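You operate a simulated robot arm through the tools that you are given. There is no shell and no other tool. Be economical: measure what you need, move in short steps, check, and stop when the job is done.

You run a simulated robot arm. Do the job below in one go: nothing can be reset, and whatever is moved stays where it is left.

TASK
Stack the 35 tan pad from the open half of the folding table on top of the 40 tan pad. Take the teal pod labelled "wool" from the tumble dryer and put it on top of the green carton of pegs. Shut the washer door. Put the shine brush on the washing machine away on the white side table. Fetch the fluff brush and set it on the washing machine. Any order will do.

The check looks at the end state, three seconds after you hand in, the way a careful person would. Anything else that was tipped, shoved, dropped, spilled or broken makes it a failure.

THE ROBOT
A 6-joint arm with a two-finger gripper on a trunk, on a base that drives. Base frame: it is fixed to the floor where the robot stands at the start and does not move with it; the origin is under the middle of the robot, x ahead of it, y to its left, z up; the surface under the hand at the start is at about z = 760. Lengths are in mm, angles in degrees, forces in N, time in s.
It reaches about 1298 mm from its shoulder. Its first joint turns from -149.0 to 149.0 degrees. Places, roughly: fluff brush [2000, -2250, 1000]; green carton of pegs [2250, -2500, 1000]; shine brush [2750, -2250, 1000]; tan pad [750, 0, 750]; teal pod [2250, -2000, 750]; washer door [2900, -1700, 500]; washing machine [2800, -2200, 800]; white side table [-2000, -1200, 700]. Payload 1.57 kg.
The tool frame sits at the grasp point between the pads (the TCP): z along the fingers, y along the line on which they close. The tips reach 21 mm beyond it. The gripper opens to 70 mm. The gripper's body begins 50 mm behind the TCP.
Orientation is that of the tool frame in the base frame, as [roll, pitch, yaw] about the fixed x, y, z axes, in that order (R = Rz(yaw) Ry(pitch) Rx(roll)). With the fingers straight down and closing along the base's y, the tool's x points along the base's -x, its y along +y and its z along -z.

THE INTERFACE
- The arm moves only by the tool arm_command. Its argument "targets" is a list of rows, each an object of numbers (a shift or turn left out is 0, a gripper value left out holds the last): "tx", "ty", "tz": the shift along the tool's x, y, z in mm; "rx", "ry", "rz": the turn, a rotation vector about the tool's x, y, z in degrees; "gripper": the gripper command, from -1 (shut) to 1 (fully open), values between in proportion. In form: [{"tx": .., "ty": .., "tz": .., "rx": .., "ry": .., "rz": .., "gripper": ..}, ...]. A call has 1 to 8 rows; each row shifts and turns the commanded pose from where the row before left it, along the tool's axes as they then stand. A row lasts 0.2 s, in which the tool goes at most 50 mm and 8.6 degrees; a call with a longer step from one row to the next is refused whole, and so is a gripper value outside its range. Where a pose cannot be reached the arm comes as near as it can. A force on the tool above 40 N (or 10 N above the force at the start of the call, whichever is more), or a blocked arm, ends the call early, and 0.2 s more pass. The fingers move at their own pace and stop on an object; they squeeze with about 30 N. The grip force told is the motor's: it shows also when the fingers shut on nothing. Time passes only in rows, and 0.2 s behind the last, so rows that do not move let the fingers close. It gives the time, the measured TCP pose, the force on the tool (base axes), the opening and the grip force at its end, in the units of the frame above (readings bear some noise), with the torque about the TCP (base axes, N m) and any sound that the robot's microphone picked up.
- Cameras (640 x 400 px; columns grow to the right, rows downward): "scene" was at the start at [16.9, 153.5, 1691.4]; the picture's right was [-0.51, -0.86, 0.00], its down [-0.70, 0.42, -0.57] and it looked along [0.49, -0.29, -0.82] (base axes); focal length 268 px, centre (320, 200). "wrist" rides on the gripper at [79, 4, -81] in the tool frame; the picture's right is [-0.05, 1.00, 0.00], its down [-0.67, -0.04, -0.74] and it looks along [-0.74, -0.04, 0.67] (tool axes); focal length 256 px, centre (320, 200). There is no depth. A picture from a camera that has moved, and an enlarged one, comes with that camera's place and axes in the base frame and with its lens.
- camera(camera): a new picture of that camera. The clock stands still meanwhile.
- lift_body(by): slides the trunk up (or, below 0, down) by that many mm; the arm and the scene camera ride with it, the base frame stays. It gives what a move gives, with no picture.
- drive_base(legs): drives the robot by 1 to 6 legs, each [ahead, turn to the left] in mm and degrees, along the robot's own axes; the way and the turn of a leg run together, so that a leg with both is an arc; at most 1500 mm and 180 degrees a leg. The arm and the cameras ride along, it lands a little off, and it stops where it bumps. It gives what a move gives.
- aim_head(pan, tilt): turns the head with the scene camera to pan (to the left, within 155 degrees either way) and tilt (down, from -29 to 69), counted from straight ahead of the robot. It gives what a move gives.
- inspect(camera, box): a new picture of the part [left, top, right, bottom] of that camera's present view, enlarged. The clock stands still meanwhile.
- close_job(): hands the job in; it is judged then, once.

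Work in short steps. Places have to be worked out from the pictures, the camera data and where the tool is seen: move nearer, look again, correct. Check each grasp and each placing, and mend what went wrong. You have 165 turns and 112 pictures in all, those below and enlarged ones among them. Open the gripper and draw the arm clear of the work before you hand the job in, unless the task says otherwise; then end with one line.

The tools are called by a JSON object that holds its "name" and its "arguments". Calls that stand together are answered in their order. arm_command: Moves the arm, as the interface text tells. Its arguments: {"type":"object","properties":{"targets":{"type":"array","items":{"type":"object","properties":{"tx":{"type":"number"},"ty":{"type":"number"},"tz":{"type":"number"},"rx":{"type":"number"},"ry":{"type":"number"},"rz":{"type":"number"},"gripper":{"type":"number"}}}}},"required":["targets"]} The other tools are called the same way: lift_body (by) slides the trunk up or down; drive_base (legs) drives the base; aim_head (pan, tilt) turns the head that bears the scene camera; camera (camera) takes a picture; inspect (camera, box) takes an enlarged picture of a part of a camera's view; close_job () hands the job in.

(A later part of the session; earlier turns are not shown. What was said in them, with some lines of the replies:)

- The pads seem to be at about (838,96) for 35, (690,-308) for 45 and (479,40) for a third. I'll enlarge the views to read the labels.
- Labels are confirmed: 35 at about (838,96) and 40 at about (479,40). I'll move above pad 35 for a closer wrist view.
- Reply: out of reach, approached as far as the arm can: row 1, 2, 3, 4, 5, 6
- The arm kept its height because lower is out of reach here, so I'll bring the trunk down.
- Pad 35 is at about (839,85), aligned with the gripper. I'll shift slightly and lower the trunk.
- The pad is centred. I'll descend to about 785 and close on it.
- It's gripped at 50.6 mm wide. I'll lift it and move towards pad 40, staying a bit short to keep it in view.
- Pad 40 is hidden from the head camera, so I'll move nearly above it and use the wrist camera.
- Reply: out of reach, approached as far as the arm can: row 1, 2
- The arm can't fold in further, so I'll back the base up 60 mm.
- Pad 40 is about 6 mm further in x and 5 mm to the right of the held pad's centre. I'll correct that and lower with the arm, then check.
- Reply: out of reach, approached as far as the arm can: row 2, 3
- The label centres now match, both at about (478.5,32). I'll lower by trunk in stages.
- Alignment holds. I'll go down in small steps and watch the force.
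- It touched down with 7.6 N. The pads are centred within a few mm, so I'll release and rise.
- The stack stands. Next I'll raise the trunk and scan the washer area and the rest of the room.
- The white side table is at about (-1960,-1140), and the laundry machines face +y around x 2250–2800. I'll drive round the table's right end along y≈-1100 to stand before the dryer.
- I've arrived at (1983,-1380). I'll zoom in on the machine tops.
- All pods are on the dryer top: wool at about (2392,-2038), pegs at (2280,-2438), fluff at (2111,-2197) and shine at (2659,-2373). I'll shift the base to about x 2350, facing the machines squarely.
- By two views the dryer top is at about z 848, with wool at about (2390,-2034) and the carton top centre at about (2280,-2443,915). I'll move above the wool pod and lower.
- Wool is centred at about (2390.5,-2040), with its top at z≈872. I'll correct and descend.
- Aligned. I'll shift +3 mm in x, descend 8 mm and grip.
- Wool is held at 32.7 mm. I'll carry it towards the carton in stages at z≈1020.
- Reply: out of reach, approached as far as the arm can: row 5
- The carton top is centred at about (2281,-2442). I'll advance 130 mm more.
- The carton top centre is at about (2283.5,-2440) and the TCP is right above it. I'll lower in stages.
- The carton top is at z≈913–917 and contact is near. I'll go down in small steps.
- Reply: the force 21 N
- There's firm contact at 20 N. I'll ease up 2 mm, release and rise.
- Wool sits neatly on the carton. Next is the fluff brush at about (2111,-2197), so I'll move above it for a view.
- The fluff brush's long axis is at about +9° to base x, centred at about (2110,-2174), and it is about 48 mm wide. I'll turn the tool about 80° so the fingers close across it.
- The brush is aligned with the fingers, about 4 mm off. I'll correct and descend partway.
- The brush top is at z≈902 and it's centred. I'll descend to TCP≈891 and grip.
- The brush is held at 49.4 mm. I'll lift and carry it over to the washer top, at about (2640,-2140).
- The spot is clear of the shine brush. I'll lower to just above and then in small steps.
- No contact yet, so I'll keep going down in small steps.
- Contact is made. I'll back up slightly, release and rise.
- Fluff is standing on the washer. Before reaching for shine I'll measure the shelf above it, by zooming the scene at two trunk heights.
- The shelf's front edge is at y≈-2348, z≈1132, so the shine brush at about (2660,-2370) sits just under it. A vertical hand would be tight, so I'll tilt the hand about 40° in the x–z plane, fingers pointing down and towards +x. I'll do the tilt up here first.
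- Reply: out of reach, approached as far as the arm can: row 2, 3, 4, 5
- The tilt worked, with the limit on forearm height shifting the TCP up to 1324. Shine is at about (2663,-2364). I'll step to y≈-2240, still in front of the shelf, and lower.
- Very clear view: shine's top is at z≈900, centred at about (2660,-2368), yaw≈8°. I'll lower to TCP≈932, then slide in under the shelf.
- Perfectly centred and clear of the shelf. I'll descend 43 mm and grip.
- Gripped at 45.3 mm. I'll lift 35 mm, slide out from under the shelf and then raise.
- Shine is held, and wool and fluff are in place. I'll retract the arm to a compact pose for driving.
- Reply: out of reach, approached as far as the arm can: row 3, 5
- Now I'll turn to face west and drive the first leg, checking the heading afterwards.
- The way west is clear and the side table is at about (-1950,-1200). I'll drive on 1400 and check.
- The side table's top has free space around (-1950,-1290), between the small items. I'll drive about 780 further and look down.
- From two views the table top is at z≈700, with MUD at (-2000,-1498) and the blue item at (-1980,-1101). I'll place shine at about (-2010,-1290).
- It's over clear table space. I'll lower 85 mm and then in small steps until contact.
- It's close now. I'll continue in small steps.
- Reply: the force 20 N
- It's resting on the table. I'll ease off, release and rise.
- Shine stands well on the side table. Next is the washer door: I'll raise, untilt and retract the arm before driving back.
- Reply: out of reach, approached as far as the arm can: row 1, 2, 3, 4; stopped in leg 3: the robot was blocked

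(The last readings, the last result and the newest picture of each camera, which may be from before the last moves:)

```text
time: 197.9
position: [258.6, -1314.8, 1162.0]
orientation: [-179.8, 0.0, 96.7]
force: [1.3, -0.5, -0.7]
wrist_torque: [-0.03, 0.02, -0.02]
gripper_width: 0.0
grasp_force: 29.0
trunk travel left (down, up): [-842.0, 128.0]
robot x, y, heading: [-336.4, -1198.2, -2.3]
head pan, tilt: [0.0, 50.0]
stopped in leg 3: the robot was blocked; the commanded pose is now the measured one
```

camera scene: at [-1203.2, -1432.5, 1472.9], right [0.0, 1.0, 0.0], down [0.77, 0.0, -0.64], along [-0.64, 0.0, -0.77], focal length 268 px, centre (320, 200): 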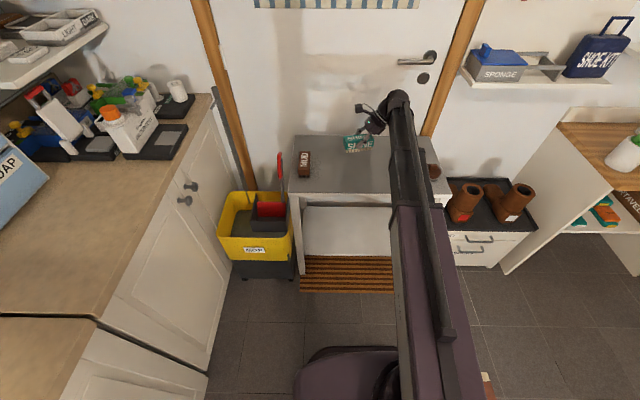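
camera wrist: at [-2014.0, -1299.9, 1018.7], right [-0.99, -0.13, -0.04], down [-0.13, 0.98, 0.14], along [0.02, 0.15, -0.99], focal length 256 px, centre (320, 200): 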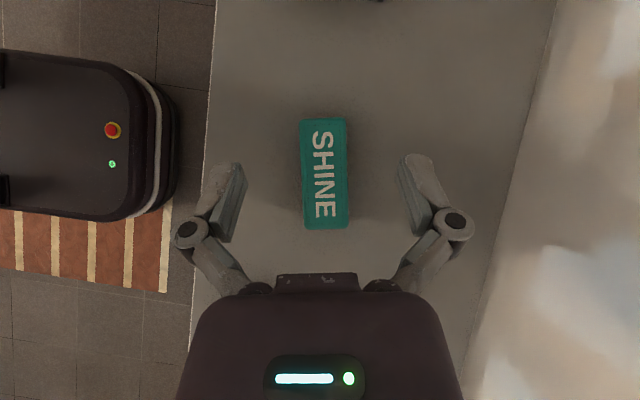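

A turn was blocked near its end. I'll look around to see what it touched.

{"name": "aim_head", "arguments": {"pan": 60, "tilt": 50}}

{"name": "camera", "arguments": {"camera": "scene"}}

{"name": "aim_head", "arguments": {"pan": -40, "tilt": 50}}

{"name": "camera", "arguments": {"camera": "scene"}}

```text
time: 199.2
position: [259.3, -1313.4, 1160.4]
orientation: [-179.9, 0.1, 96.9]
force: [0.2, -0.2, -0.3]
wrist_torque: [-0.01, 0.01, -0.01]
gripper_width: 0.0
grasp_force: 28.7
trunk travel left (down, up): [-842.0, 128.0]
robot x, y, heading: [-331.2, -1199.6, -2.7]
head pan, tilt: [60.0, 50.0]
```

```text
44 pictures are left
camera scene: at [-329.6, -958.4, 1821.9], right [0.85, -0.53, 0.0], down [-0.41, -0.65, -0.64], along [0.34, 0.54, -0.77], focal length 268 px, centre (320, 200)
```

scene: 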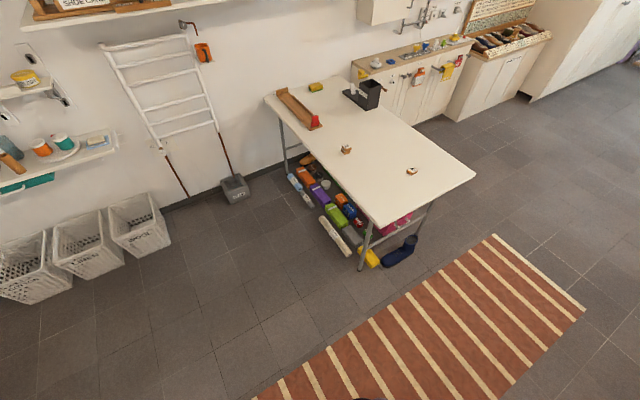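

```text
time: 201.0
position: [257.5, -1311.7, 1161.7]
orientation: [-179.9, 0.1, 96.9]
force: [-0.3, 0.2, -0.2]
wrist_torque: [-0.01, -0.01, 0.0]
gripper_width: 0.0
grasp_force: 28.5
trunk travel left (down, up): [-842.0, 128.0]
robot x, y, heading: [-332.3, -1193.3, -2.3]
head pan, tilt: [-40.0, 50.0]
```

```text
43 pictures are left
camera scene: at [-313.9, -1075.4, 1821.9], right [-0.67, -0.74, 0.0], down [-0.57, 0.51, -0.64], along [0.48, -0.43, -0.77], focal length 268 px, centre (320, 200)
```

scene: 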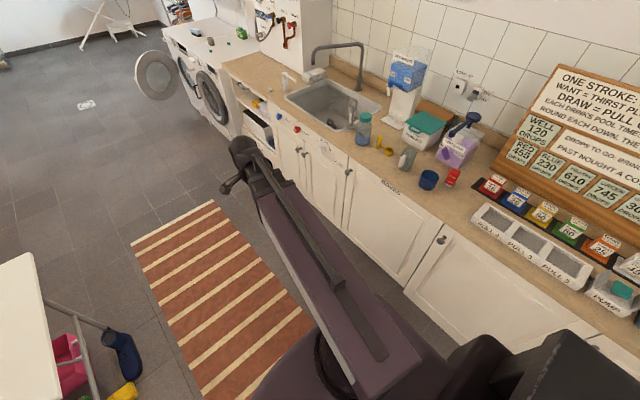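

Nothing visible on these sides, so I'll check behind the robot.

{"name": "aim_head", "arguments": {"pan": -120, "tilt": 55}}

{"name": "camera", "arguments": {"camera": "scene"}}

{"name": "aim_head", "arguments": {"pan": 150, "tilt": 55}}

{"name": "camera", "arguments": {"camera": "scene"}}

```text
time: 202.5
position: [258.1, -1313.2, 1161.4]
orientation: [-179.9, 0.0, 97.0]
force: [0.1, 0.0, 0.2]
wrist_torque: [-0.01, -0.02, 0.0]
gripper_width: 0.1
grasp_force: 28.7
trunk travel left (down, up): [-842.0, 128.0]
robot x, y, heading: [-334.1, -1194.5, -2.4]
head pan, tilt: [-120.0, 55.0]
```

```text
42 pictures are left
camera scene: at [-409.4, -1084.6, 1815.4], right [-0.85, 0.53, 0.0], down [0.44, 0.69, -0.57], along [-0.31, -0.49, -0.82], focal length 268 px, centre (320, 200)
```

scene: 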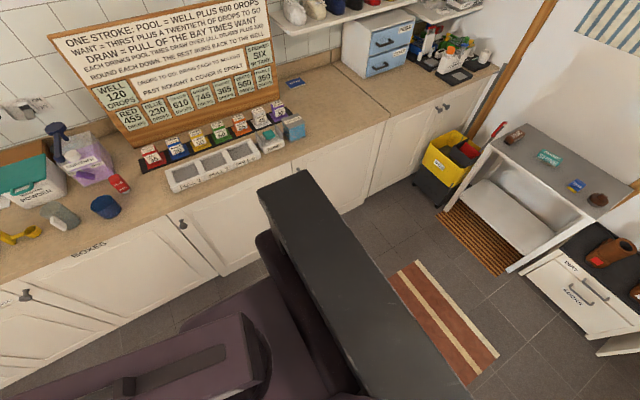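

```text
time: 206.2
position: [257.3, -1312.2, 1161.3]
orientation: [-179.9, 0.0, 96.9]
force: [0.4, -0.1, 0.7]
wrist_torque: [0.0, 0.05, -0.01]
gripper_width: 0.1
grasp_force: 28.9
trunk travel left (down, up): [-842.0, 128.0]
robot x, y, heading: [-334.8, -1198.3, -2.4]
head pan, tilt: [150.0, 55.0]
```

```text
41 pictures are left
camera scene: at [-431.9, -985.1, 1815.4], right [0.53, 0.85, 0.0], down [0.69, -0.44, -0.57], along [-0.48, 0.31, -0.82], focal length 268 px, centre (320, 200)
```

scene: 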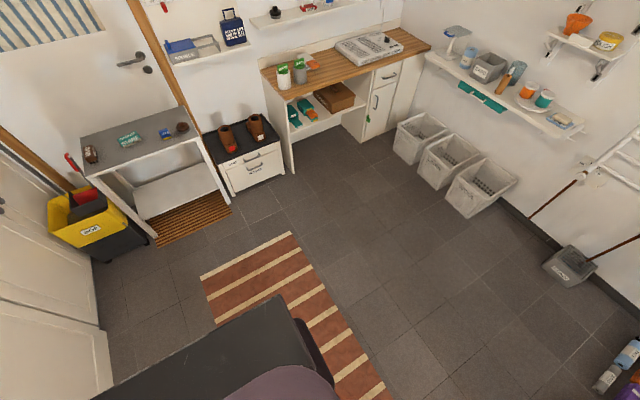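

All is intact behind and beside me; nothing was touched that I can see. I'll continue with a slight left turn and drive east.

{"name": "drive_base", "arguments": {"legs": [[0, 6], [1400, 0]]}}

{"name": "aim_head", "arguments": {"pan": -30, "tilt": 35}}

```text
time: 215.2
position: [1628.9, -1183.2, 1160.7]
orientation: [-179.9, -0.1, 102.0]
force: [0.3, -0.1, -0.3]
wrist_torque: [0.02, 0.01, -0.03]
gripper_width: 0.0
grasp_force: 28.7
trunk travel left (down, up): [-842.0, 128.0]
robot x, y, heading: [1025.9, -1120.1, 2.9]
head pan, tilt: [150.0, 55.0]
```

```text
time: 217.9
position: [1630.1, -1183.5, 1161.2]
orientation: [-179.8, 0.0, 102.0]
force: [0.4, -0.1, 0.2]
wrist_torque: [0.03, 0.02, -0.02]
gripper_width: 0.1
grasp_force: 28.5
trunk travel left (down, up): [-842.0, 128.0]
robot x, y, heading: [1027.8, -1118.4, 2.9]
head pan, tilt: [-30.0, 35.0]
```

Heading is good. I'll drive another 1500 and look at the washer door.

{"name": "drive_base", "arguments": {"legs": [[1500, 0]]}}

{"name": "aim_head", "arguments": {"pan": -60, "tilt": 45}}

{"name": "camera", "arguments": {"camera": "scene"}}

```text
time: 227.2
position: [3148.9, -1126.9, 1161.2]
orientation: [-179.8, -0.1, 101.3]
force: [1.1, 0.1, 0.3]
wrist_torque: [-0.01, 0.0, 0.0]
gripper_width: 0.1
grasp_force: 28.8
trunk travel left (down, up): [-842.0, 128.0]
robot x, y, heading: [2552.4, -1059.3, 1.7]
head pan, tilt: [-30.0, 35.0]
```

```text
time: 228.2
position: [3150.4, -1127.1, 1160.5]
orientation: [-179.8, 0.2, 101.3]
force: [0.3, 0.2, 0.2]
wrist_torque: [0.02, 0.02, 0.03]
gripper_width: 0.2
grasp_force: 28.5
trunk travel left (down, up): [-842.0, 128.0]
robot x, y, heading: [2553.2, -1058.5, 2.0]
head pan, tilt: [-60.0, 45.0]
```

```text
40 pictures are left
camera scene: at [2543.6, -955.8, 1828.8], right [-0.85, -0.53, 0.0], down [-0.38, 0.6, -0.71], along [0.38, -0.6, -0.71], focal length 268 px, centre (320, 200)
```

scene: 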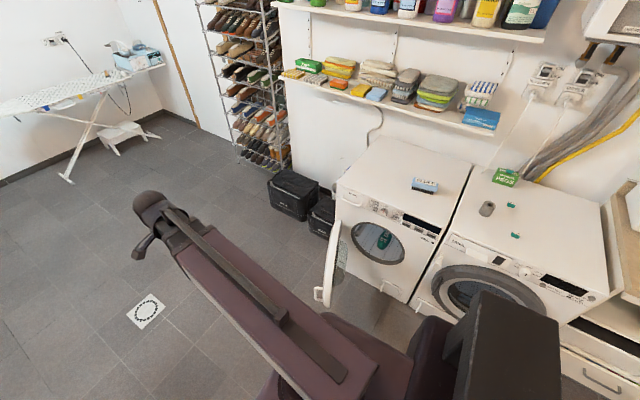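

The washer door is hinged at about (2935,-1850) and stands about 79° open, with its free edge near (2850,-1430). I'll position the base in front at about (2800,-960), facing -y.

{"name": "drive_base", "arguments": {"legs": [[0, 20], [280, 0], [0, -112]]}}

{"name": "aim_head", "arguments": {"pan": 0, "tilt": 55}}

{"name": "camera", "arguments": {"camera": "scene"}}

{"name": "camera", "arguments": {"camera": "wrist"}}

```text
time: 239.2
position: [2703.2, -1538.2, 1162.0]
orientation: [-179.9, 0.0, 7.2]
force: [-0.7, 1.0, -0.7]
wrist_torque: [0.01, 0.0, 0.0]
gripper_width: 0.0
grasp_force: 28.6
trunk travel left (down, up): [-842.0, 128.0]
robot x, y, heading: [2769.5, -945.1, -91.8]
head pan, tilt: [-60.0, 45.0]
```

```text
time: 240.5
position: [2704.6, -1538.5, 1161.9]
orientation: [-180.0, 0.1, 7.4]
force: [0.1, -0.5, -0.2]
wrist_torque: [0.03, 0.01, -0.03]
gripper_width: 0.0
grasp_force: 28.5
trunk travel left (down, up): [-842.0, 128.0]
robot x, y, heading: [2765.7, -946.0, -91.9]
head pan, tilt: [0.0, 55.0]
```

```text
39 pictures are left
camera scene: at [2938.7, -975.9, 1815.4], right [-1.0, 0.03, 0.0], down [0.02, 0.82, -0.57], along [-0.02, -0.57, -0.82], focal length 268 px, centre (320, 200)
```

scene: 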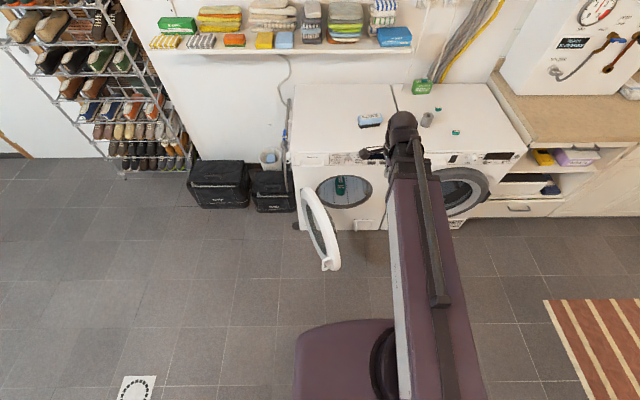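

```text
38 pictures are left
camera wrist: at [2783.4, -1533.2, 1243.1], right [0.07, -1.0, 0.0], down [-0.66, -0.05, 0.75], along [-0.74, -0.05, -0.67], focal length 256 px, centre (320, 200)
```

wrist: 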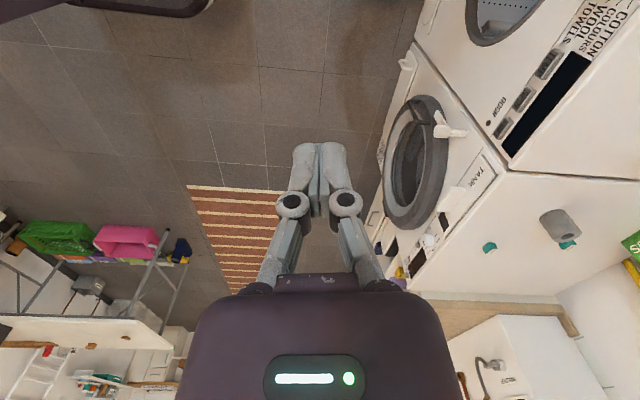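

I'll zoom in on the door.

{"name": "inspect", "arguments": {"camera": "scene", "box": [270, 130, 430, 290]}}

```text
2.50 times, centred on (350, 210) of scene
camera zoom: at [2938.7, -975.9, 1815.4], right [-1.0, 0.03, 0.0], down [0.02, 0.82, -0.57], along [-0.02, -0.57, -0.82], focal length 671 px, centre (245, 175)
```

zoom: 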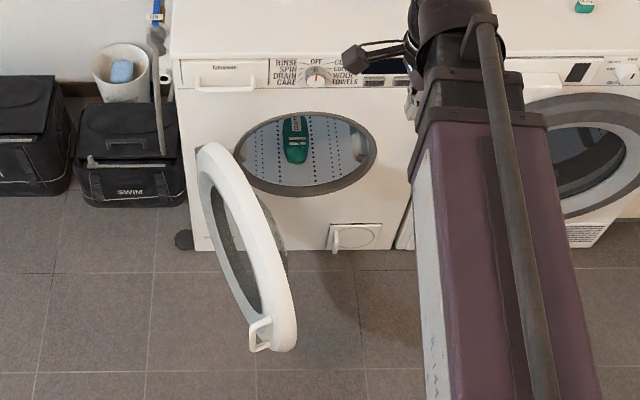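

From two views, the door free end with its handle is near (2887,-1497,475), and the porthole centre is about (2761,-1935,515). I'll move the closed hand to the door's outer side at x≈3000, then lower it.

{"name": "arm_command", "arguments": {"targets": [{"tx": 42, "ty": 5}, {"tx": 42, "ty": 5}, {"tx": 42, "ty": 5}, {"tx": 42, "ty": 5}, {"tx": 42, "ty": 5}, {"tx": 42, "ty": 5}, {"tx": 42, "ty": 5}, {}]}}

{"name": "lift_body", "arguments": {"by": -400}}

{"name": "camera", "arguments": {"camera": "scene"}}

{"name": "camera", "arguments": {"camera": "wrist"}}

```text
time: 242.3
position: [2999.1, -1535.8, 1160.4]
orientation: [-179.9, 0.0, 7.2]
force: [-0.1, -0.8, 0.9]
wrist_torque: [0.01, -0.03, -0.04]
gripper_width: 0.1
grasp_force: 29.2
trunk travel left (down, up): [-842.0, 128.0]
robot x, y, heading: [2772.9, -943.8, -91.7]
head pan, tilt: [0.0, 55.0]
```

```text
time: 246.1
position: [2999.9, -1535.9, 761.4]
orientation: [-179.9, 0.1, 7.2]
force: [0.4, 0.0, 0.2]
wrist_torque: [-0.01, -0.02, -0.02]
gripper_width: 0.0
grasp_force: 28.6
trunk travel left (down, up): [-442.0, 528.0]
robot x, y, heading: [2769.6, -947.5, -91.7]
head pan, tilt: [0.0, 55.0]
```

```text
36 pictures are left
camera scene: at [2938.5, -975.8, 1415.4], right [-1.0, 0.03, 0.0], down [0.02, 0.82, -0.57], along [-0.02, -0.57, -0.82], focal length 268 px, centre (320, 200)
```

scene: 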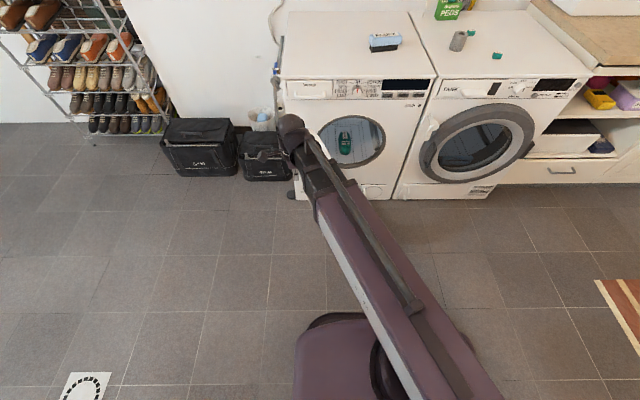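

```text
35 pictures are left
camera wrist: at [3078.5, -1530.5, 843.2], right [0.07, -1.0, 0.0], down [-0.66, -0.05, 0.75], along [-0.74, -0.05, -0.67], focal length 256 px, centre (320, 200)
```

wrist: 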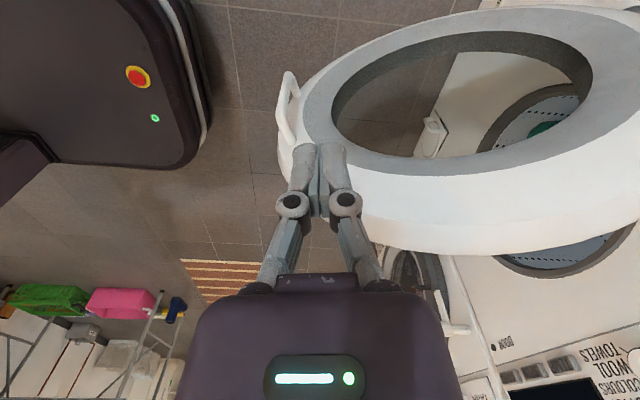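

The door plane is at about x 2885–2940 and the hand is on its outer side with about 100 mm clearance. I'll lower to the door's mid-height.

{"name": "lift_body", "arguments": {"by": -225}}

{"name": "camera", "arguments": {"camera": "wrist"}}

{"name": "camera", "arguments": {"camera": "scene"}}

```text
time: 248.5
position: [2999.1, -1536.0, 535.2]
orientation: [-179.9, 0.1, 7.3]
force: [0.2, 0.8, -0.2]
wrist_torque: [0.0, -0.02, -0.03]
gripper_width: 0.2
grasp_force: 28.5
trunk travel left (down, up): [-217.0, 753.0]
robot x, y, heading: [2769.0, -943.5, -91.8]
head pan, tilt: [0.0, 55.0]
```

```text
34 pictures are left
camera wrist: at [3078.5, -1530.5, 618.2], right [0.07, -1.0, 0.0], down [-0.66, -0.05, 0.75], along [-0.74, -0.05, -0.67], focal length 256 px, centre (320, 200)
```

wrist: 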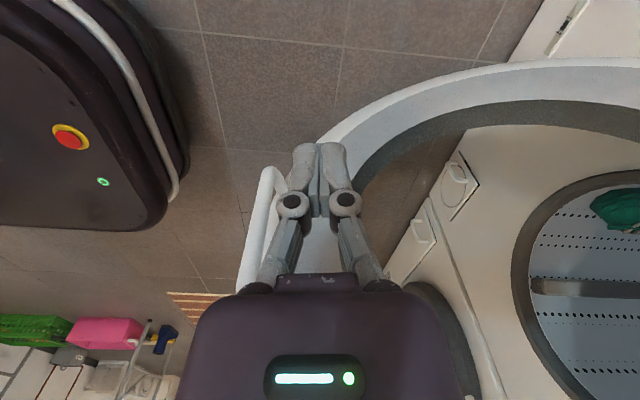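

```text
33 pictures are left
camera scene: at [2938.5, -975.9, 1190.4], right [-1.0, 0.03, 0.0], down [0.02, 0.82, -0.57], along [-0.02, -0.57, -0.82], focal length 268 px, centre (320, 200)
```

scene: 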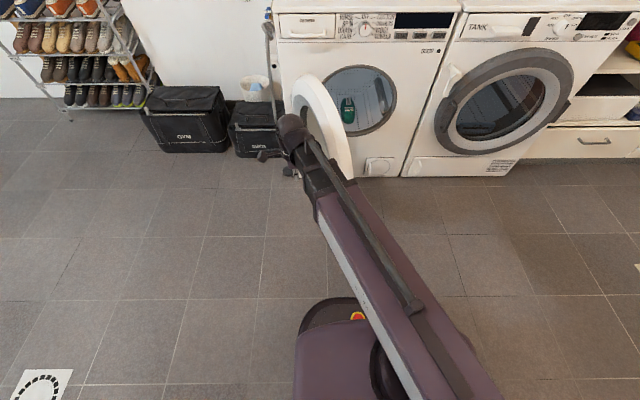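

I'll lower slightly and start the push towards -x, slowly at first, watching the force.

{"name": "lift_body", "arguments": {"by": -22}}

{"name": "arm_command", "arguments": {"targets": [{"tx": -12, "ty": 22.7}, {"tx": -25, "ty": -3}, {"tx": -25, "ty": -3}, {"tx": -25, "ty": -3}, {"tx": -25, "ty": -3}, {"tx": -22, "ty": 0}, {"tx": -22, "ty": 2}, {}]}}

{"name": "camera", "arguments": {"camera": "wrist"}}

```text
time: 249.2
position: [2998.8, -1536.3, 513.5]
orientation: [-179.9, 0.1, 7.3]
force: [0.1, 0.1, -0.6]
wrist_torque: [-0.01, 0.0, -0.02]
gripper_width: 0.1
grasp_force: 28.6
trunk travel left (down, up): [-195.0, 775.0]
robot x, y, heading: [2766.9, -947.7, -91.5]
head pan, tilt: [0.0, 55.0]
```

```text
time: 250.9
position: [2844.2, -1566.4, 514.2]
orientation: [-179.9, 0.1, 7.3]
force: [0.2, 0.4, -0.4]
wrist_torque: [0.01, -0.03, 0.0]
gripper_width: 0.1
grasp_force: 28.3
trunk travel left (down, up): [-195.0, 775.0]
robot x, y, heading: [2770.8, -947.0, -92.0]
head pan, tilt: [0.0, 55.0]
```

```text
32 pictures are left
camera wrist: at [2924.9, -1561.8, 596.2], right [0.07, -1.0, 0.0], down [-0.66, -0.05, 0.75], along [-0.74, -0.05, -0.67], focal length 256 px, centre (320, 200)
```

wrist: 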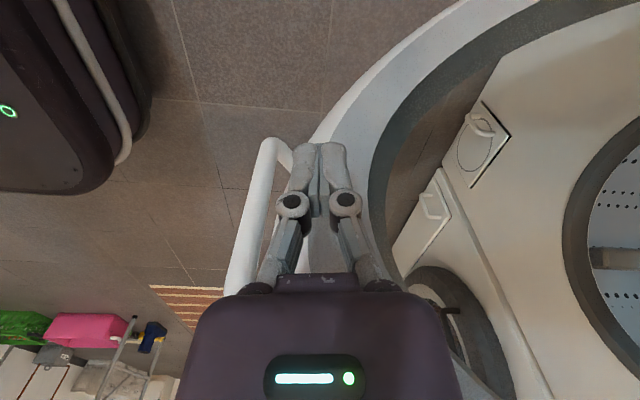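

No contact yet. The door face still looks slightly beyond the fingers, so I'll keep going.

{"name": "arm_command", "arguments": {"targets": [{"tx": -22, "ty": 1}, {"tx": -22, "ty": 1}, {"tx": -22, "ty": 2}, {}]}}

{"name": "camera", "arguments": {"camera": "wrist"}}

{"name": "camera", "arguments": {"camera": "scene"}}

```text
time: 251.9
position: [2782.6, -1579.6, 513.8]
orientation: [-179.9, 0.2, 7.4]
force: [0.2, 0.7, -0.7]
wrist_torque: [-0.04, -0.01, -0.02]
gripper_width: 0.0
grasp_force: 28.5
trunk travel left (down, up): [-195.0, 775.0]
robot x, y, heading: [2768.5, -944.0, -91.3]
head pan, tilt: [0.0, 55.0]
```

```text
31 pictures are left
camera wrist: at [2861.5, -1573.7, 596.1], right [0.07, -1.0, 0.0], down [-0.66, -0.05, 0.75], along [-0.74, -0.05, -0.67], focal length 256 px, centre (320, 200)
```

wrist: 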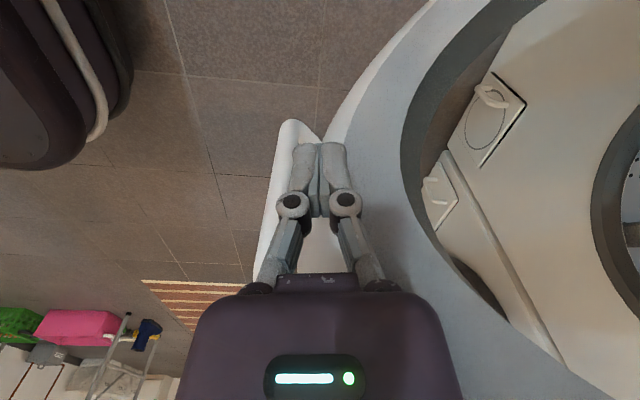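

```text
30 pictures are left
camera scene: at [2938.5, -975.9, 1168.4], right [-1.0, 0.03, 0.0], down [0.02, 0.82, -0.57], along [-0.02, -0.57, -0.82], focal length 268 px, centre (320, 200)
```

scene: 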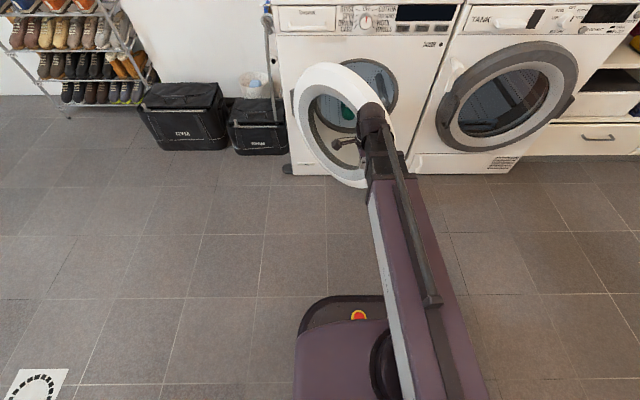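

The door is swinging with the hand at very low friction. I'll continue along the closing arc.

{"name": "arm_command", "arguments": {"targets": [{"tx": -27.2, "ty": 15.7}, {"tx": -27.2, "ty": 15.7}, {"tx": -27.2, "ty": 15.7}, {"tx": -25.4, "ty": 20.3}, {"tx": -25.4, "ty": 20.3}, {"tx": -25.4, "ty": 20.3}, {}]}}

{"name": "camera", "arguments": {"camera": "wrist"}}

{"name": "camera", "arguments": {"camera": "scene"}}

```text
time: 253.6
position: [2637.5, -1705.5, 514.1]
orientation: [-180.0, 0.1, 7.4]
force: [-0.1, 0.1, 0.4]
wrist_torque: [0.04, -0.01, -0.01]
gripper_width: 0.3
grasp_force: 28.8
trunk travel left (down, up): [-195.0, 775.0]
robot x, y, heading: [2771.8, -941.4, -91.8]
head pan, tilt: [0.0, 55.0]
```

```text
29 pictures are left
camera wrist: at [2717.8, -1700.2, 596.1], right [0.07, -1.0, 0.0], down [-0.66, -0.05, 0.75], along [-0.74, -0.05, -0.67], focal length 256 px, centre (320, 200)
```

wrist: 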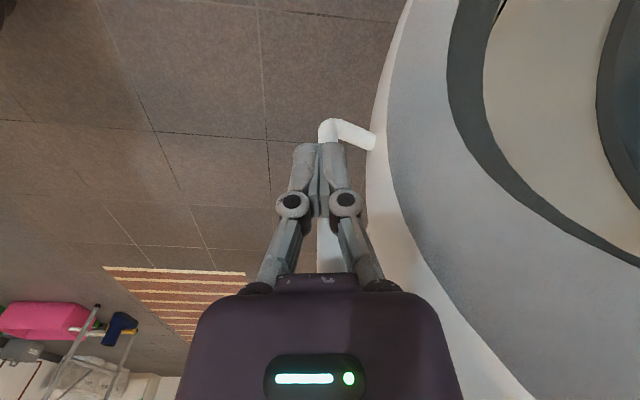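

```text
28 pictures are left
camera scene: at [2938.4, -975.9, 1168.4], right [-1.0, 0.03, 0.0], down [0.02, 0.82, -0.57], along [-0.02, -0.57, -0.82], focal length 268 px, centre (320, 200)
```

scene: 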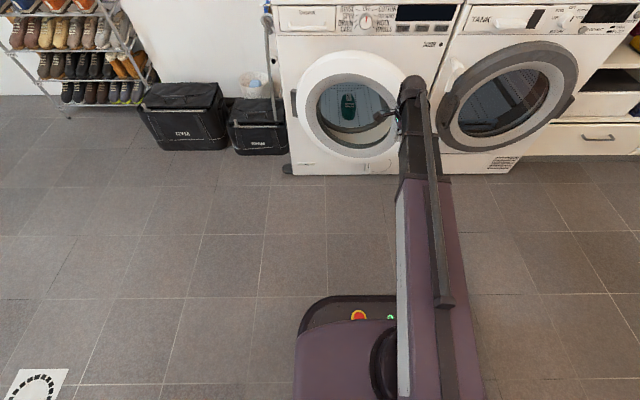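

The door is about 35° from shut and the hand is on the handle's bar. I'll back off, shift onto the outer ring and push it home along the arc.

{"name": "arm_command", "arguments": {"targets": [{"tx": 19.4, "ty": -32.8}, {"tx": 29.8, "ty": 3.8}, {"tx": -4.8, "ty": 44.8}, {"tx": -22.7, "ty": 27.3}, {"tx": -22.7, "ty": 27.3}, {"tx": -17.4, "ty": 33.1}, {}]}}

{"name": "camera", "arguments": {"camera": "wrist"}}

{"name": "camera", "arguments": {"camera": "scene"}}

```text
time: 255.2
position: [2633.9, -1810.8, 514.1]
orientation: [-179.8, 0.2, 7.4]
force: [-0.9, -0.7, 0.2]
wrist_torque: [0.01, 0.01, -0.01]
gripper_width: 0.2
grasp_force: 28.1
trunk travel left (down, up): [-195.0, 775.0]
robot x, y, heading: [2770.5, -948.5, -91.7]
head pan, tilt: [0.0, 55.0]
```

```text
27 pictures are left
camera wrist: at [2713.1, -1805.4, 596.1], right [0.07, -1.0, 0.0], down [-0.66, -0.05, 0.75], along [-0.74, -0.05, -0.67], focal length 256 px, centre (320, 200)
```

wrist: 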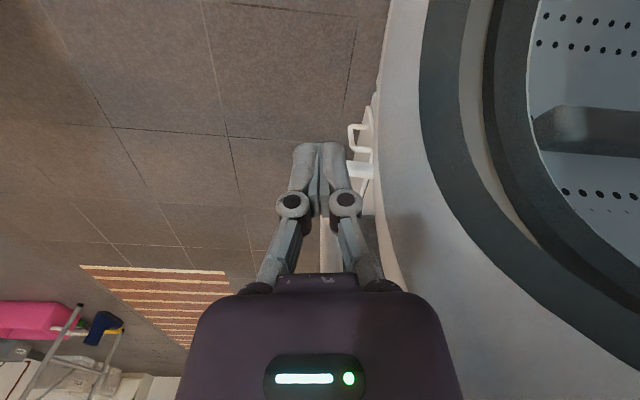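

```text
26 pictures are left
camera scene: at [2938.4, -976.0, 1168.4], right [-1.0, 0.03, 0.0], down [0.02, 0.82, -0.57], along [-0.02, -0.57, -0.82], focal length 268 px, centre (320, 200)
```

scene: 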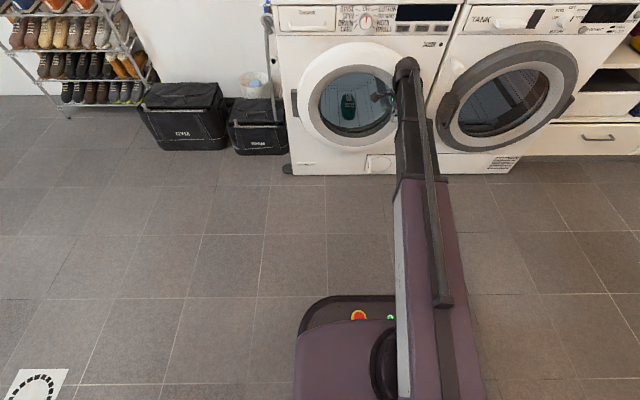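

It's nearly shut. I'll keep pushing towards the front until resistance or a click.

{"name": "arm_command", "arguments": {"targets": [{"tx": -10, "ty": 25}, {"tx": -8, "ty": 25}, {"tx": -4, "ty": 20}, {"tx": -2.5, "ty": 15}, {"tx": -2, "ty": 12}, {"tx": -1.5, "ty": 10}, {"tx": -1.5, "ty": 10}, {}]}}

{"name": "camera", "arguments": {"camera": "wrist"}}

{"name": "inspect", "arguments": {"camera": "scene", "box": [270, 10, 470, 190]}}

```text
time: 255.9
position: [2622.9, -1867.5, 514.7]
orientation: [-179.4, -0.1, 7.3]
force: [0.9, 3.8, 0.6]
wrist_torque: [-0.37, 0.09, 0.0]
gripper_width: 0.2
grasp_force: 28.5
trunk travel left (down, up): [-195.0, 775.0]
robot x, y, heading: [2770.2, -942.5, -91.5]
head pan, tilt: [0.0, 55.0]
stopped in row 3: the force on the tool passed its limit at 59 N (the readings are from after the stop); the commanded pose is now the measured one
```

```text
25 pictures are left
camera wrist: at [2701.8, -1863.2, 596.4], right [0.07, -1.0, -0.01], down [-0.67, -0.06, 0.74], along [-0.74, -0.05, -0.67], focal length 256 px, centre (320, 200)
```

wrist: 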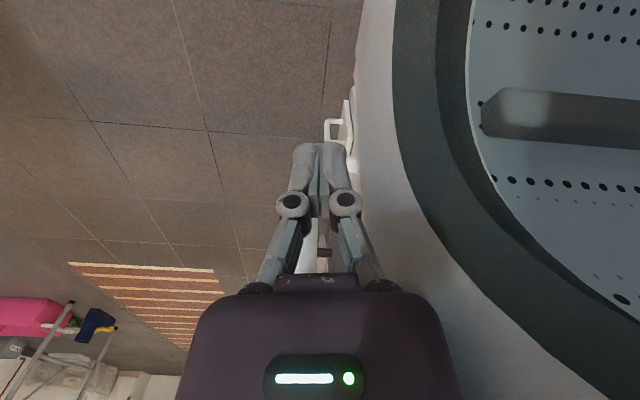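

```text
2.22 times, centred on (370, 100) of scene
camera zoom: at [2938.5, -975.7, 1168.4], right [-1.0, 0.03, 0.0], down [0.02, 0.82, -0.57], along [-0.02, -0.57, -0.82], focal length 596 px, centre (209, 422)
```

zoom: 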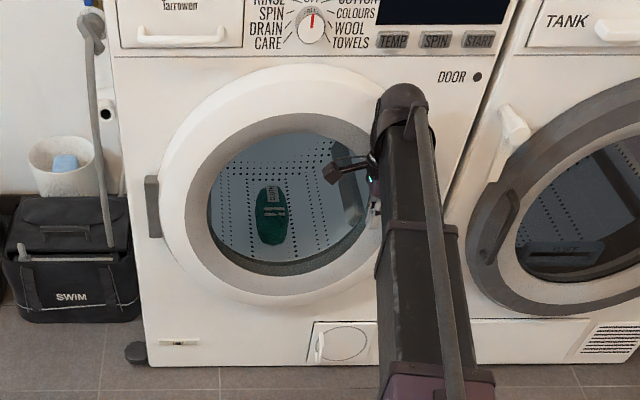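

It met resistance of 59 N at y≈-1867. I'll press again gently in small steps to make sure it latches.

{"name": "arm_command", "arguments": {"targets": [{"ty": 3}, {"ty": 3}, {"ty": 3}, {"ty": 3}, {"ty": 3}, {"ty": 3}]}}

{"name": "inspect", "arguments": {"camera": "wrist", "box": [300, 0, 640, 220]}}

```text
time: 256.4
position: [2623.3, -1866.8, 515.1]
orientation: [-179.1, -0.2, 7.2]
force: [-0.3, 4.4, -0.3]
wrist_torque: [-0.44, 0.09, 0.04]
gripper_width: 0.0
grasp_force: 28.1
trunk travel left (down, up): [-195.0, 775.0]
robot x, y, heading: [2767.4, -946.0, -91.8]
head pan, tilt: [0.0, 55.0]
stopped in row 2: the force on the tool passed its limit at 46 N (the readings are from after the stop); the commanded pose is now the measured one
```

```text
1.82 times, centred on (470, 110) of wrist
camera zoom: at [2701.8, -1863.2, 596.6], right [0.07, -1.0, -0.02], down [-0.67, -0.06, 0.74], along [-0.74, -0.04, -0.67], focal length 465 px, centre (47, 364)
```

zoom: 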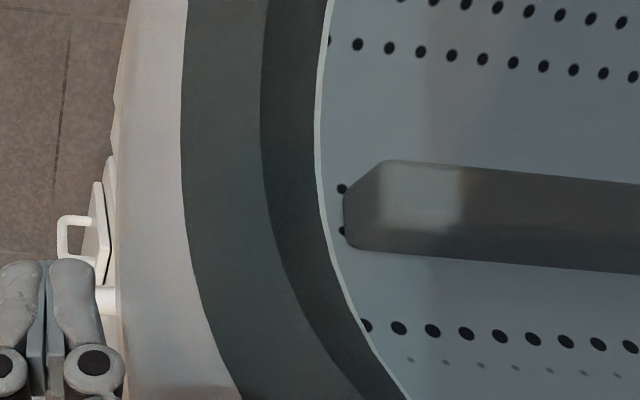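

It's solid. I'll back the hand off in +y and look at the door.

{"name": "arm_command", "arguments": {"targets": [{"ty": -25}, {"ty": -40}, {"tx": -40, "ty": -40}, {"tx": -40, "ty": -30}, {"tx": -40, "ty": -30}, {}]}}

{"name": "inspect", "arguments": {"camera": "scene", "box": [270, 10, 470, 190]}}

{"name": "camera", "arguments": {"camera": "wrist"}}

```text
refused: row 3 steps farther than a row can; nothing moved
```

```text
2.22 times, centred on (370, 100) of scene
camera zoom: at [2938.5, -975.5, 1168.5], right [-1.0, 0.03, 0.0], down [0.02, 0.82, -0.57], along [-0.02, -0.57, -0.82], focal length 596 px, centre (209, 422)
```

zoom: 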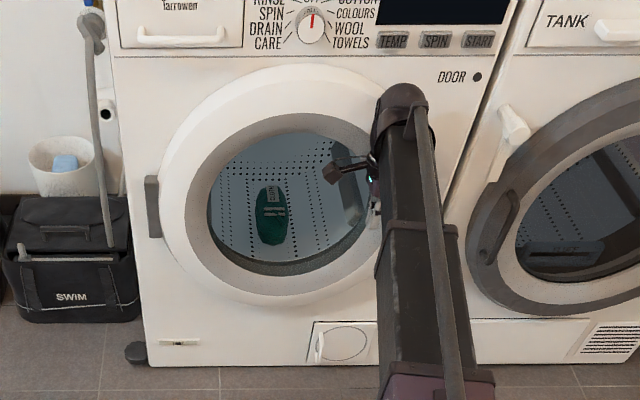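

```text
21 pictures are left
camera wrist: at [2701.8, -1863.2, 596.6], right [0.07, -1.0, -0.02], down [-0.67, -0.06, 0.74], along [-0.74, -0.04, -0.67], focal length 256 px, centre (320, 200)
```

wrist: 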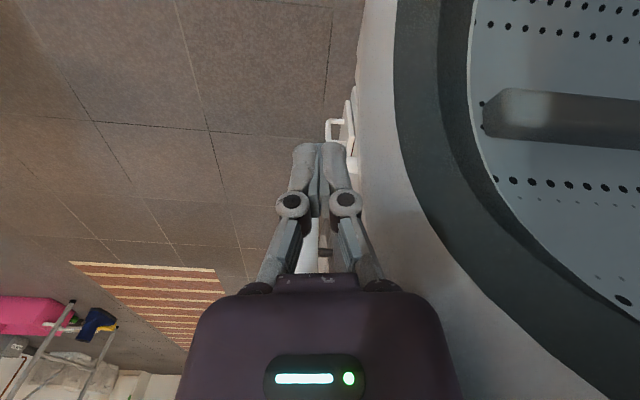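

I'll back off with smaller steps, first straight out and then sideways.

{"name": "arm_command", "arguments": {"targets": [{"tx": 6, "ty": -25}, {"tx": 6, "ty": -40}, {"ty": -45}, {"ty": -45}, {"ty": -45}, {}]}}

{"name": "camera", "arguments": {"camera": "wrist"}}

{"name": "inspect", "arguments": {"camera": "scene", "box": [270, 10, 470, 190]}}

```text
time: 257.8
position: [2608.1, -1668.3, 513.8]
orientation: [-179.2, -0.1, 7.2]
force: [-0.6, 0.3, 0.4]
wrist_torque: [-0.03, 0.0, 0.0]
gripper_width: 0.1
grasp_force: 28.7
out of reach, approached as far as the arm can: row 3, 5
trunk travel left (down, up): [-195.0, 775.0]
robot x, y, heading: [2772.4, -945.5, -91.7]
head pan, tilt: [0.0, 55.0]
```

```text
20 pictures are left
camera wrist: at [2687.7, -1663.2, 596.3], right [0.07, -1.0, -0.01], down [-0.67, -0.06, 0.74], along [-0.74, -0.04, -0.67], focal length 256 px, centre (320, 200)
```

wrist: 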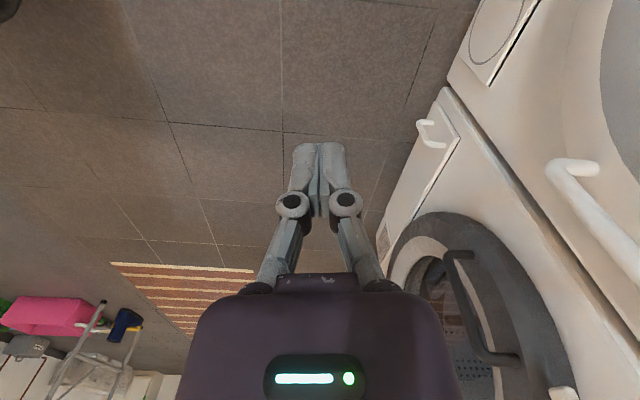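

```text
2.22 times, centred on (370, 100) of scene
camera zoom: at [2938.5, -975.7, 1168.4], right [-1.0, 0.03, 0.0], down [0.02, 0.82, -0.57], along [-0.02, -0.57, -0.82], focal length 596 px, centre (209, 422)
```

zoom: 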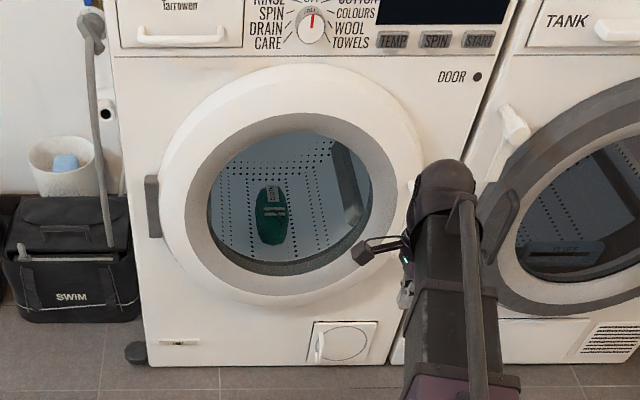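

The door looks flush. I'll check for a gap at the free edge up close.

{"name": "inspect", "arguments": {"camera": "wrist", "box": [440, 0, 640, 300]}}

```text
1.33 times, centred on (540, 150) of wrist
camera zoom: at [2687.7, -1663.2, 596.3], right [0.07, -1.0, -0.01], down [-0.67, -0.06, 0.74], along [-0.74, -0.04, -0.67], focal length 341 px, centre (27, 267)
```

zoom: 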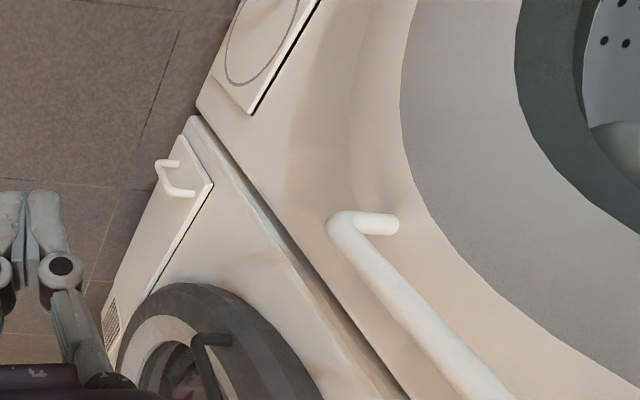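

The edge blends in, so I'll raise the trunk for a steep view along the washer front to judge any gap.

{"name": "lift_body", "arguments": {"by": 640}}

{"name": "inspect", "arguments": {"camera": "scene", "box": [280, 120, 440, 250]}}

```text
refused: 640 is not a number from -400 to 400
```

```text
3.08 times, centred on (360, 185) of scene
camera zoom: at [2938.5, -975.7, 1168.4], right [-1.0, 0.03, 0.0], down [0.02, 0.82, -0.57], along [-0.02, -0.57, -0.82], focal length 826 px, centre (197, 246)
```

zoom: 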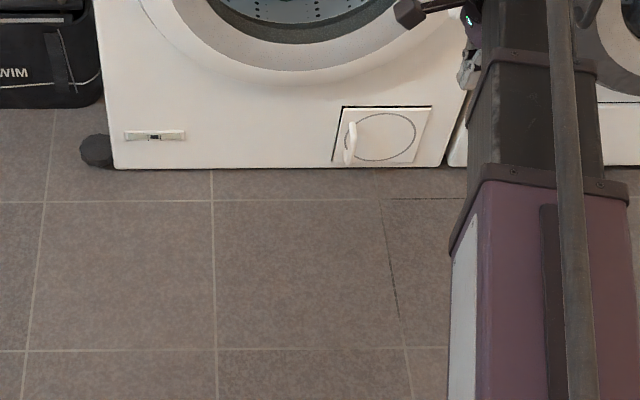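

The lift is limited to 400 per call, so I'll do it in two steps.

{"name": "lift_body", "arguments": {"by": 400}}

{"name": "lift_body", "arguments": {"by": 240}}

{"name": "inspect", "arguments": {"camera": "scene", "box": [270, 130, 430, 250]}}

```text
time: 261.7
position: [2609.1, -1666.8, 913.6]
orientation: [-179.4, 0.0, 7.2]
force: [0.3, 0.1, -0.4]
wrist_torque: [0.01, -0.03, -0.01]
gripper_width: 0.2
grasp_force: 28.8
trunk travel left (down, up): [-595.0, 375.0]
robot x, y, heading: [2765.5, -947.5, -91.7]
head pan, tilt: [0.0, 55.0]
```

```text
time: 264.2
position: [2608.1, -1667.8, 1153.9]
orientation: [-179.1, -0.1, 7.2]
force: [-0.2, -1.1, -0.3]
wrist_torque: [0.0, -0.01, 0.0]
gripper_width: 0.3
grasp_force: 29.0
trunk travel left (down, up): [-835.0, 135.0]
robot x, y, heading: [2769.1, -947.2, -91.8]
head pan, tilt: [0.0, 55.0]
```

```text
3.33 times, centred on (350, 190) of scene
camera zoom: at [2938.5, -975.7, 1808.3], right [-1.0, 0.03, 0.0], down [0.02, 0.82, -0.57], along [-0.02, -0.57, -0.82], focal length 895 px, centre (220, 233)
```

zoom: 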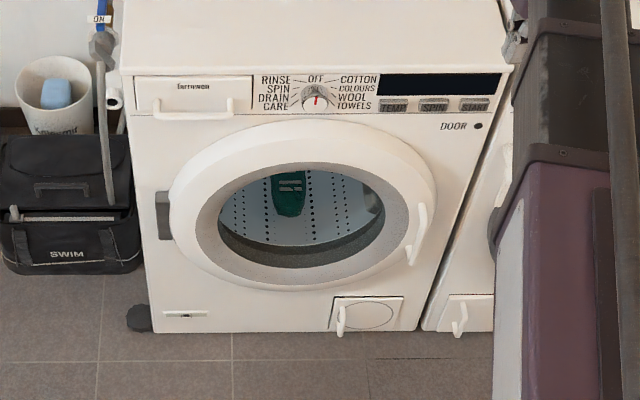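

The door sits flush with the hinge and free sides level. I'll open the gripper, back away a little and take a last overview.

{"name": "arm_command", "arguments": {"targets": [{"gripper": 1}, {}, {}]}}

{"name": "drive_base", "arguments": {"legs": [[-250, 0]]}}

{"name": "aim_head", "arguments": {"pan": 5, "tilt": 42}}

{"name": "inspect", "arguments": {"camera": "scene", "box": [220, 100, 520, 290]}}

{"name": "aim_head", "arguments": {"pan": -120, "tilt": 25}}

{"name": "camera", "arguments": {"camera": "scene"}}

```text
time: 265.0
position: [2608.7, -1668.2, 1152.8]
orientation: [-179.2, -0.1, 7.2]
force: [0.4, 0.2, -0.9]
wrist_torque: [0.0, 0.01, -0.03]
gripper_width: 69.7
grasp_force: 0.2
trunk travel left (down, up): [-835.0, 135.0]
robot x, y, heading: [2766.8, -948.6, -91.9]
head pan, tilt: [0.0, 55.0]
```

```text
time: 267.1
position: [2617.2, -1413.0, 1154.4]
orientation: [-179.2, -0.1, 7.4]
force: [0.3, 0.9, -0.7]
wrist_torque: [-0.04, -0.01, -0.01]
gripper_width: 70.0
grasp_force: 0.1
trunk travel left (down, up): [-835.0, 135.0]
robot x, y, heading: [2775.3, -689.3, -91.5]
head pan, tilt: [0.0, 55.0]
```

```text
time: 267.8
position: [2617.2, -1413.1, 1154.6]
orientation: [-179.3, -0.1, 7.3]
force: [-1.0, -0.6, -0.9]
wrist_torque: [0.01, 0.01, 0.01]
gripper_width: 69.9
grasp_force: 0.0
trunk travel left (down, up): [-835.0, 135.0]
robot x, y, heading: [2776.8, -692.9, -91.5]
head pan, tilt: [5.0, 42.0]
```

```text
2.11 times, centred on (370, 195) of scene
camera zoom: at [2952.8, -732.4, 1826.1], right [-1.0, -0.06, 0.0], down [-0.04, 0.67, -0.74], along [0.04, -0.74, -0.67], focal length 565 px, centre (215, 210)
```

zoom: 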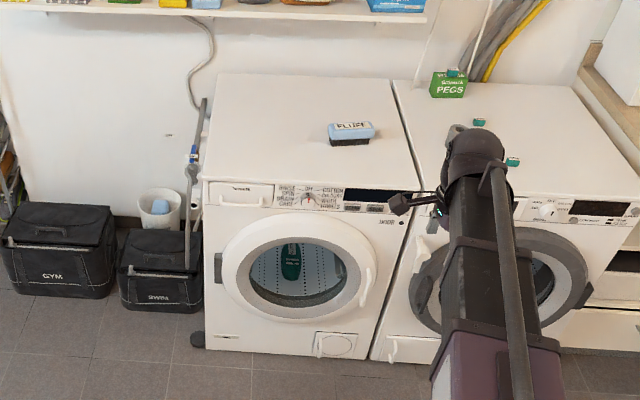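

```text
time: 269.9
position: [2618.3, -1413.9, 1154.6]
orientation: [-179.3, -0.1, 7.3]
force: [0.6, -0.2, -0.7]
wrist_torque: [-0.02, 0.01, -0.02]
gripper_width: 70.0
grasp_force: 0.0
trunk travel left (down, up): [-835.0, 135.0]
robot x, y, heading: [2779.6, -691.7, -91.5]
head pan, tilt: [-120.0, 25.0]
```

```text
14 pictures are left
camera scene: at [2869.2, -601.0, 1852.4], right [0.52, 0.85, 0.0], down [0.36, -0.22, -0.91], along [-0.77, 0.47, -0.42], focal length 268 px, centre (320, 200)
```

scene: 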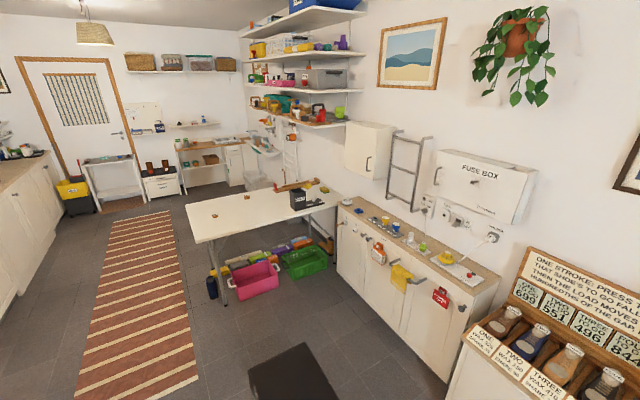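

Everything looks in place. I'll take one last zoom on the pad stack.

{"name": "inspect", "arguments": {"camera": "scene", "box": [190, 180, 290, 250]}}

```text
5.71 times, centred on (240, 215) of scene
camera zoom: at [2869.2, -601.0, 1852.4], right [0.52, 0.85, 0.0], down [0.36, -0.22, -0.91], along [-0.77, 0.47, -0.42], focal length 1534 px, centre (777, 114)
```

zoom: 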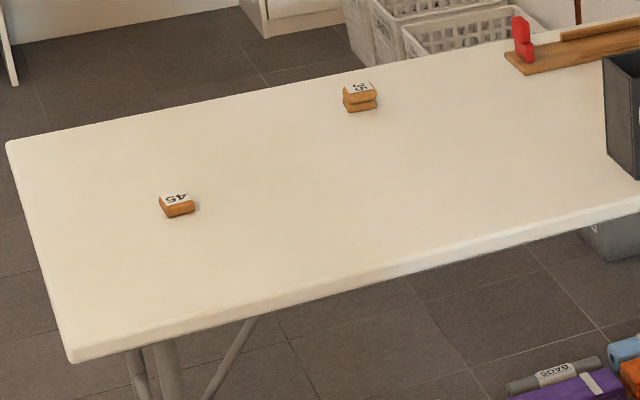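

The stack is sound, the arm is clear and the gripper is open, so I'm handing in.

{"name": "close_job", "arguments": {}}

```text
The job is handed in.
```

The job is handed in. The 35 pad is stacked on the 40 pad, the wool pod is on the green carton of pegs, the shine brush is on the white side table and the fluff brush is on the washing machine. The washer door looks flush and held firm when pushed, though I heard no click to confirm it latched. The base was reported blocked once during a turn; I saw nothing touched or disturbed.
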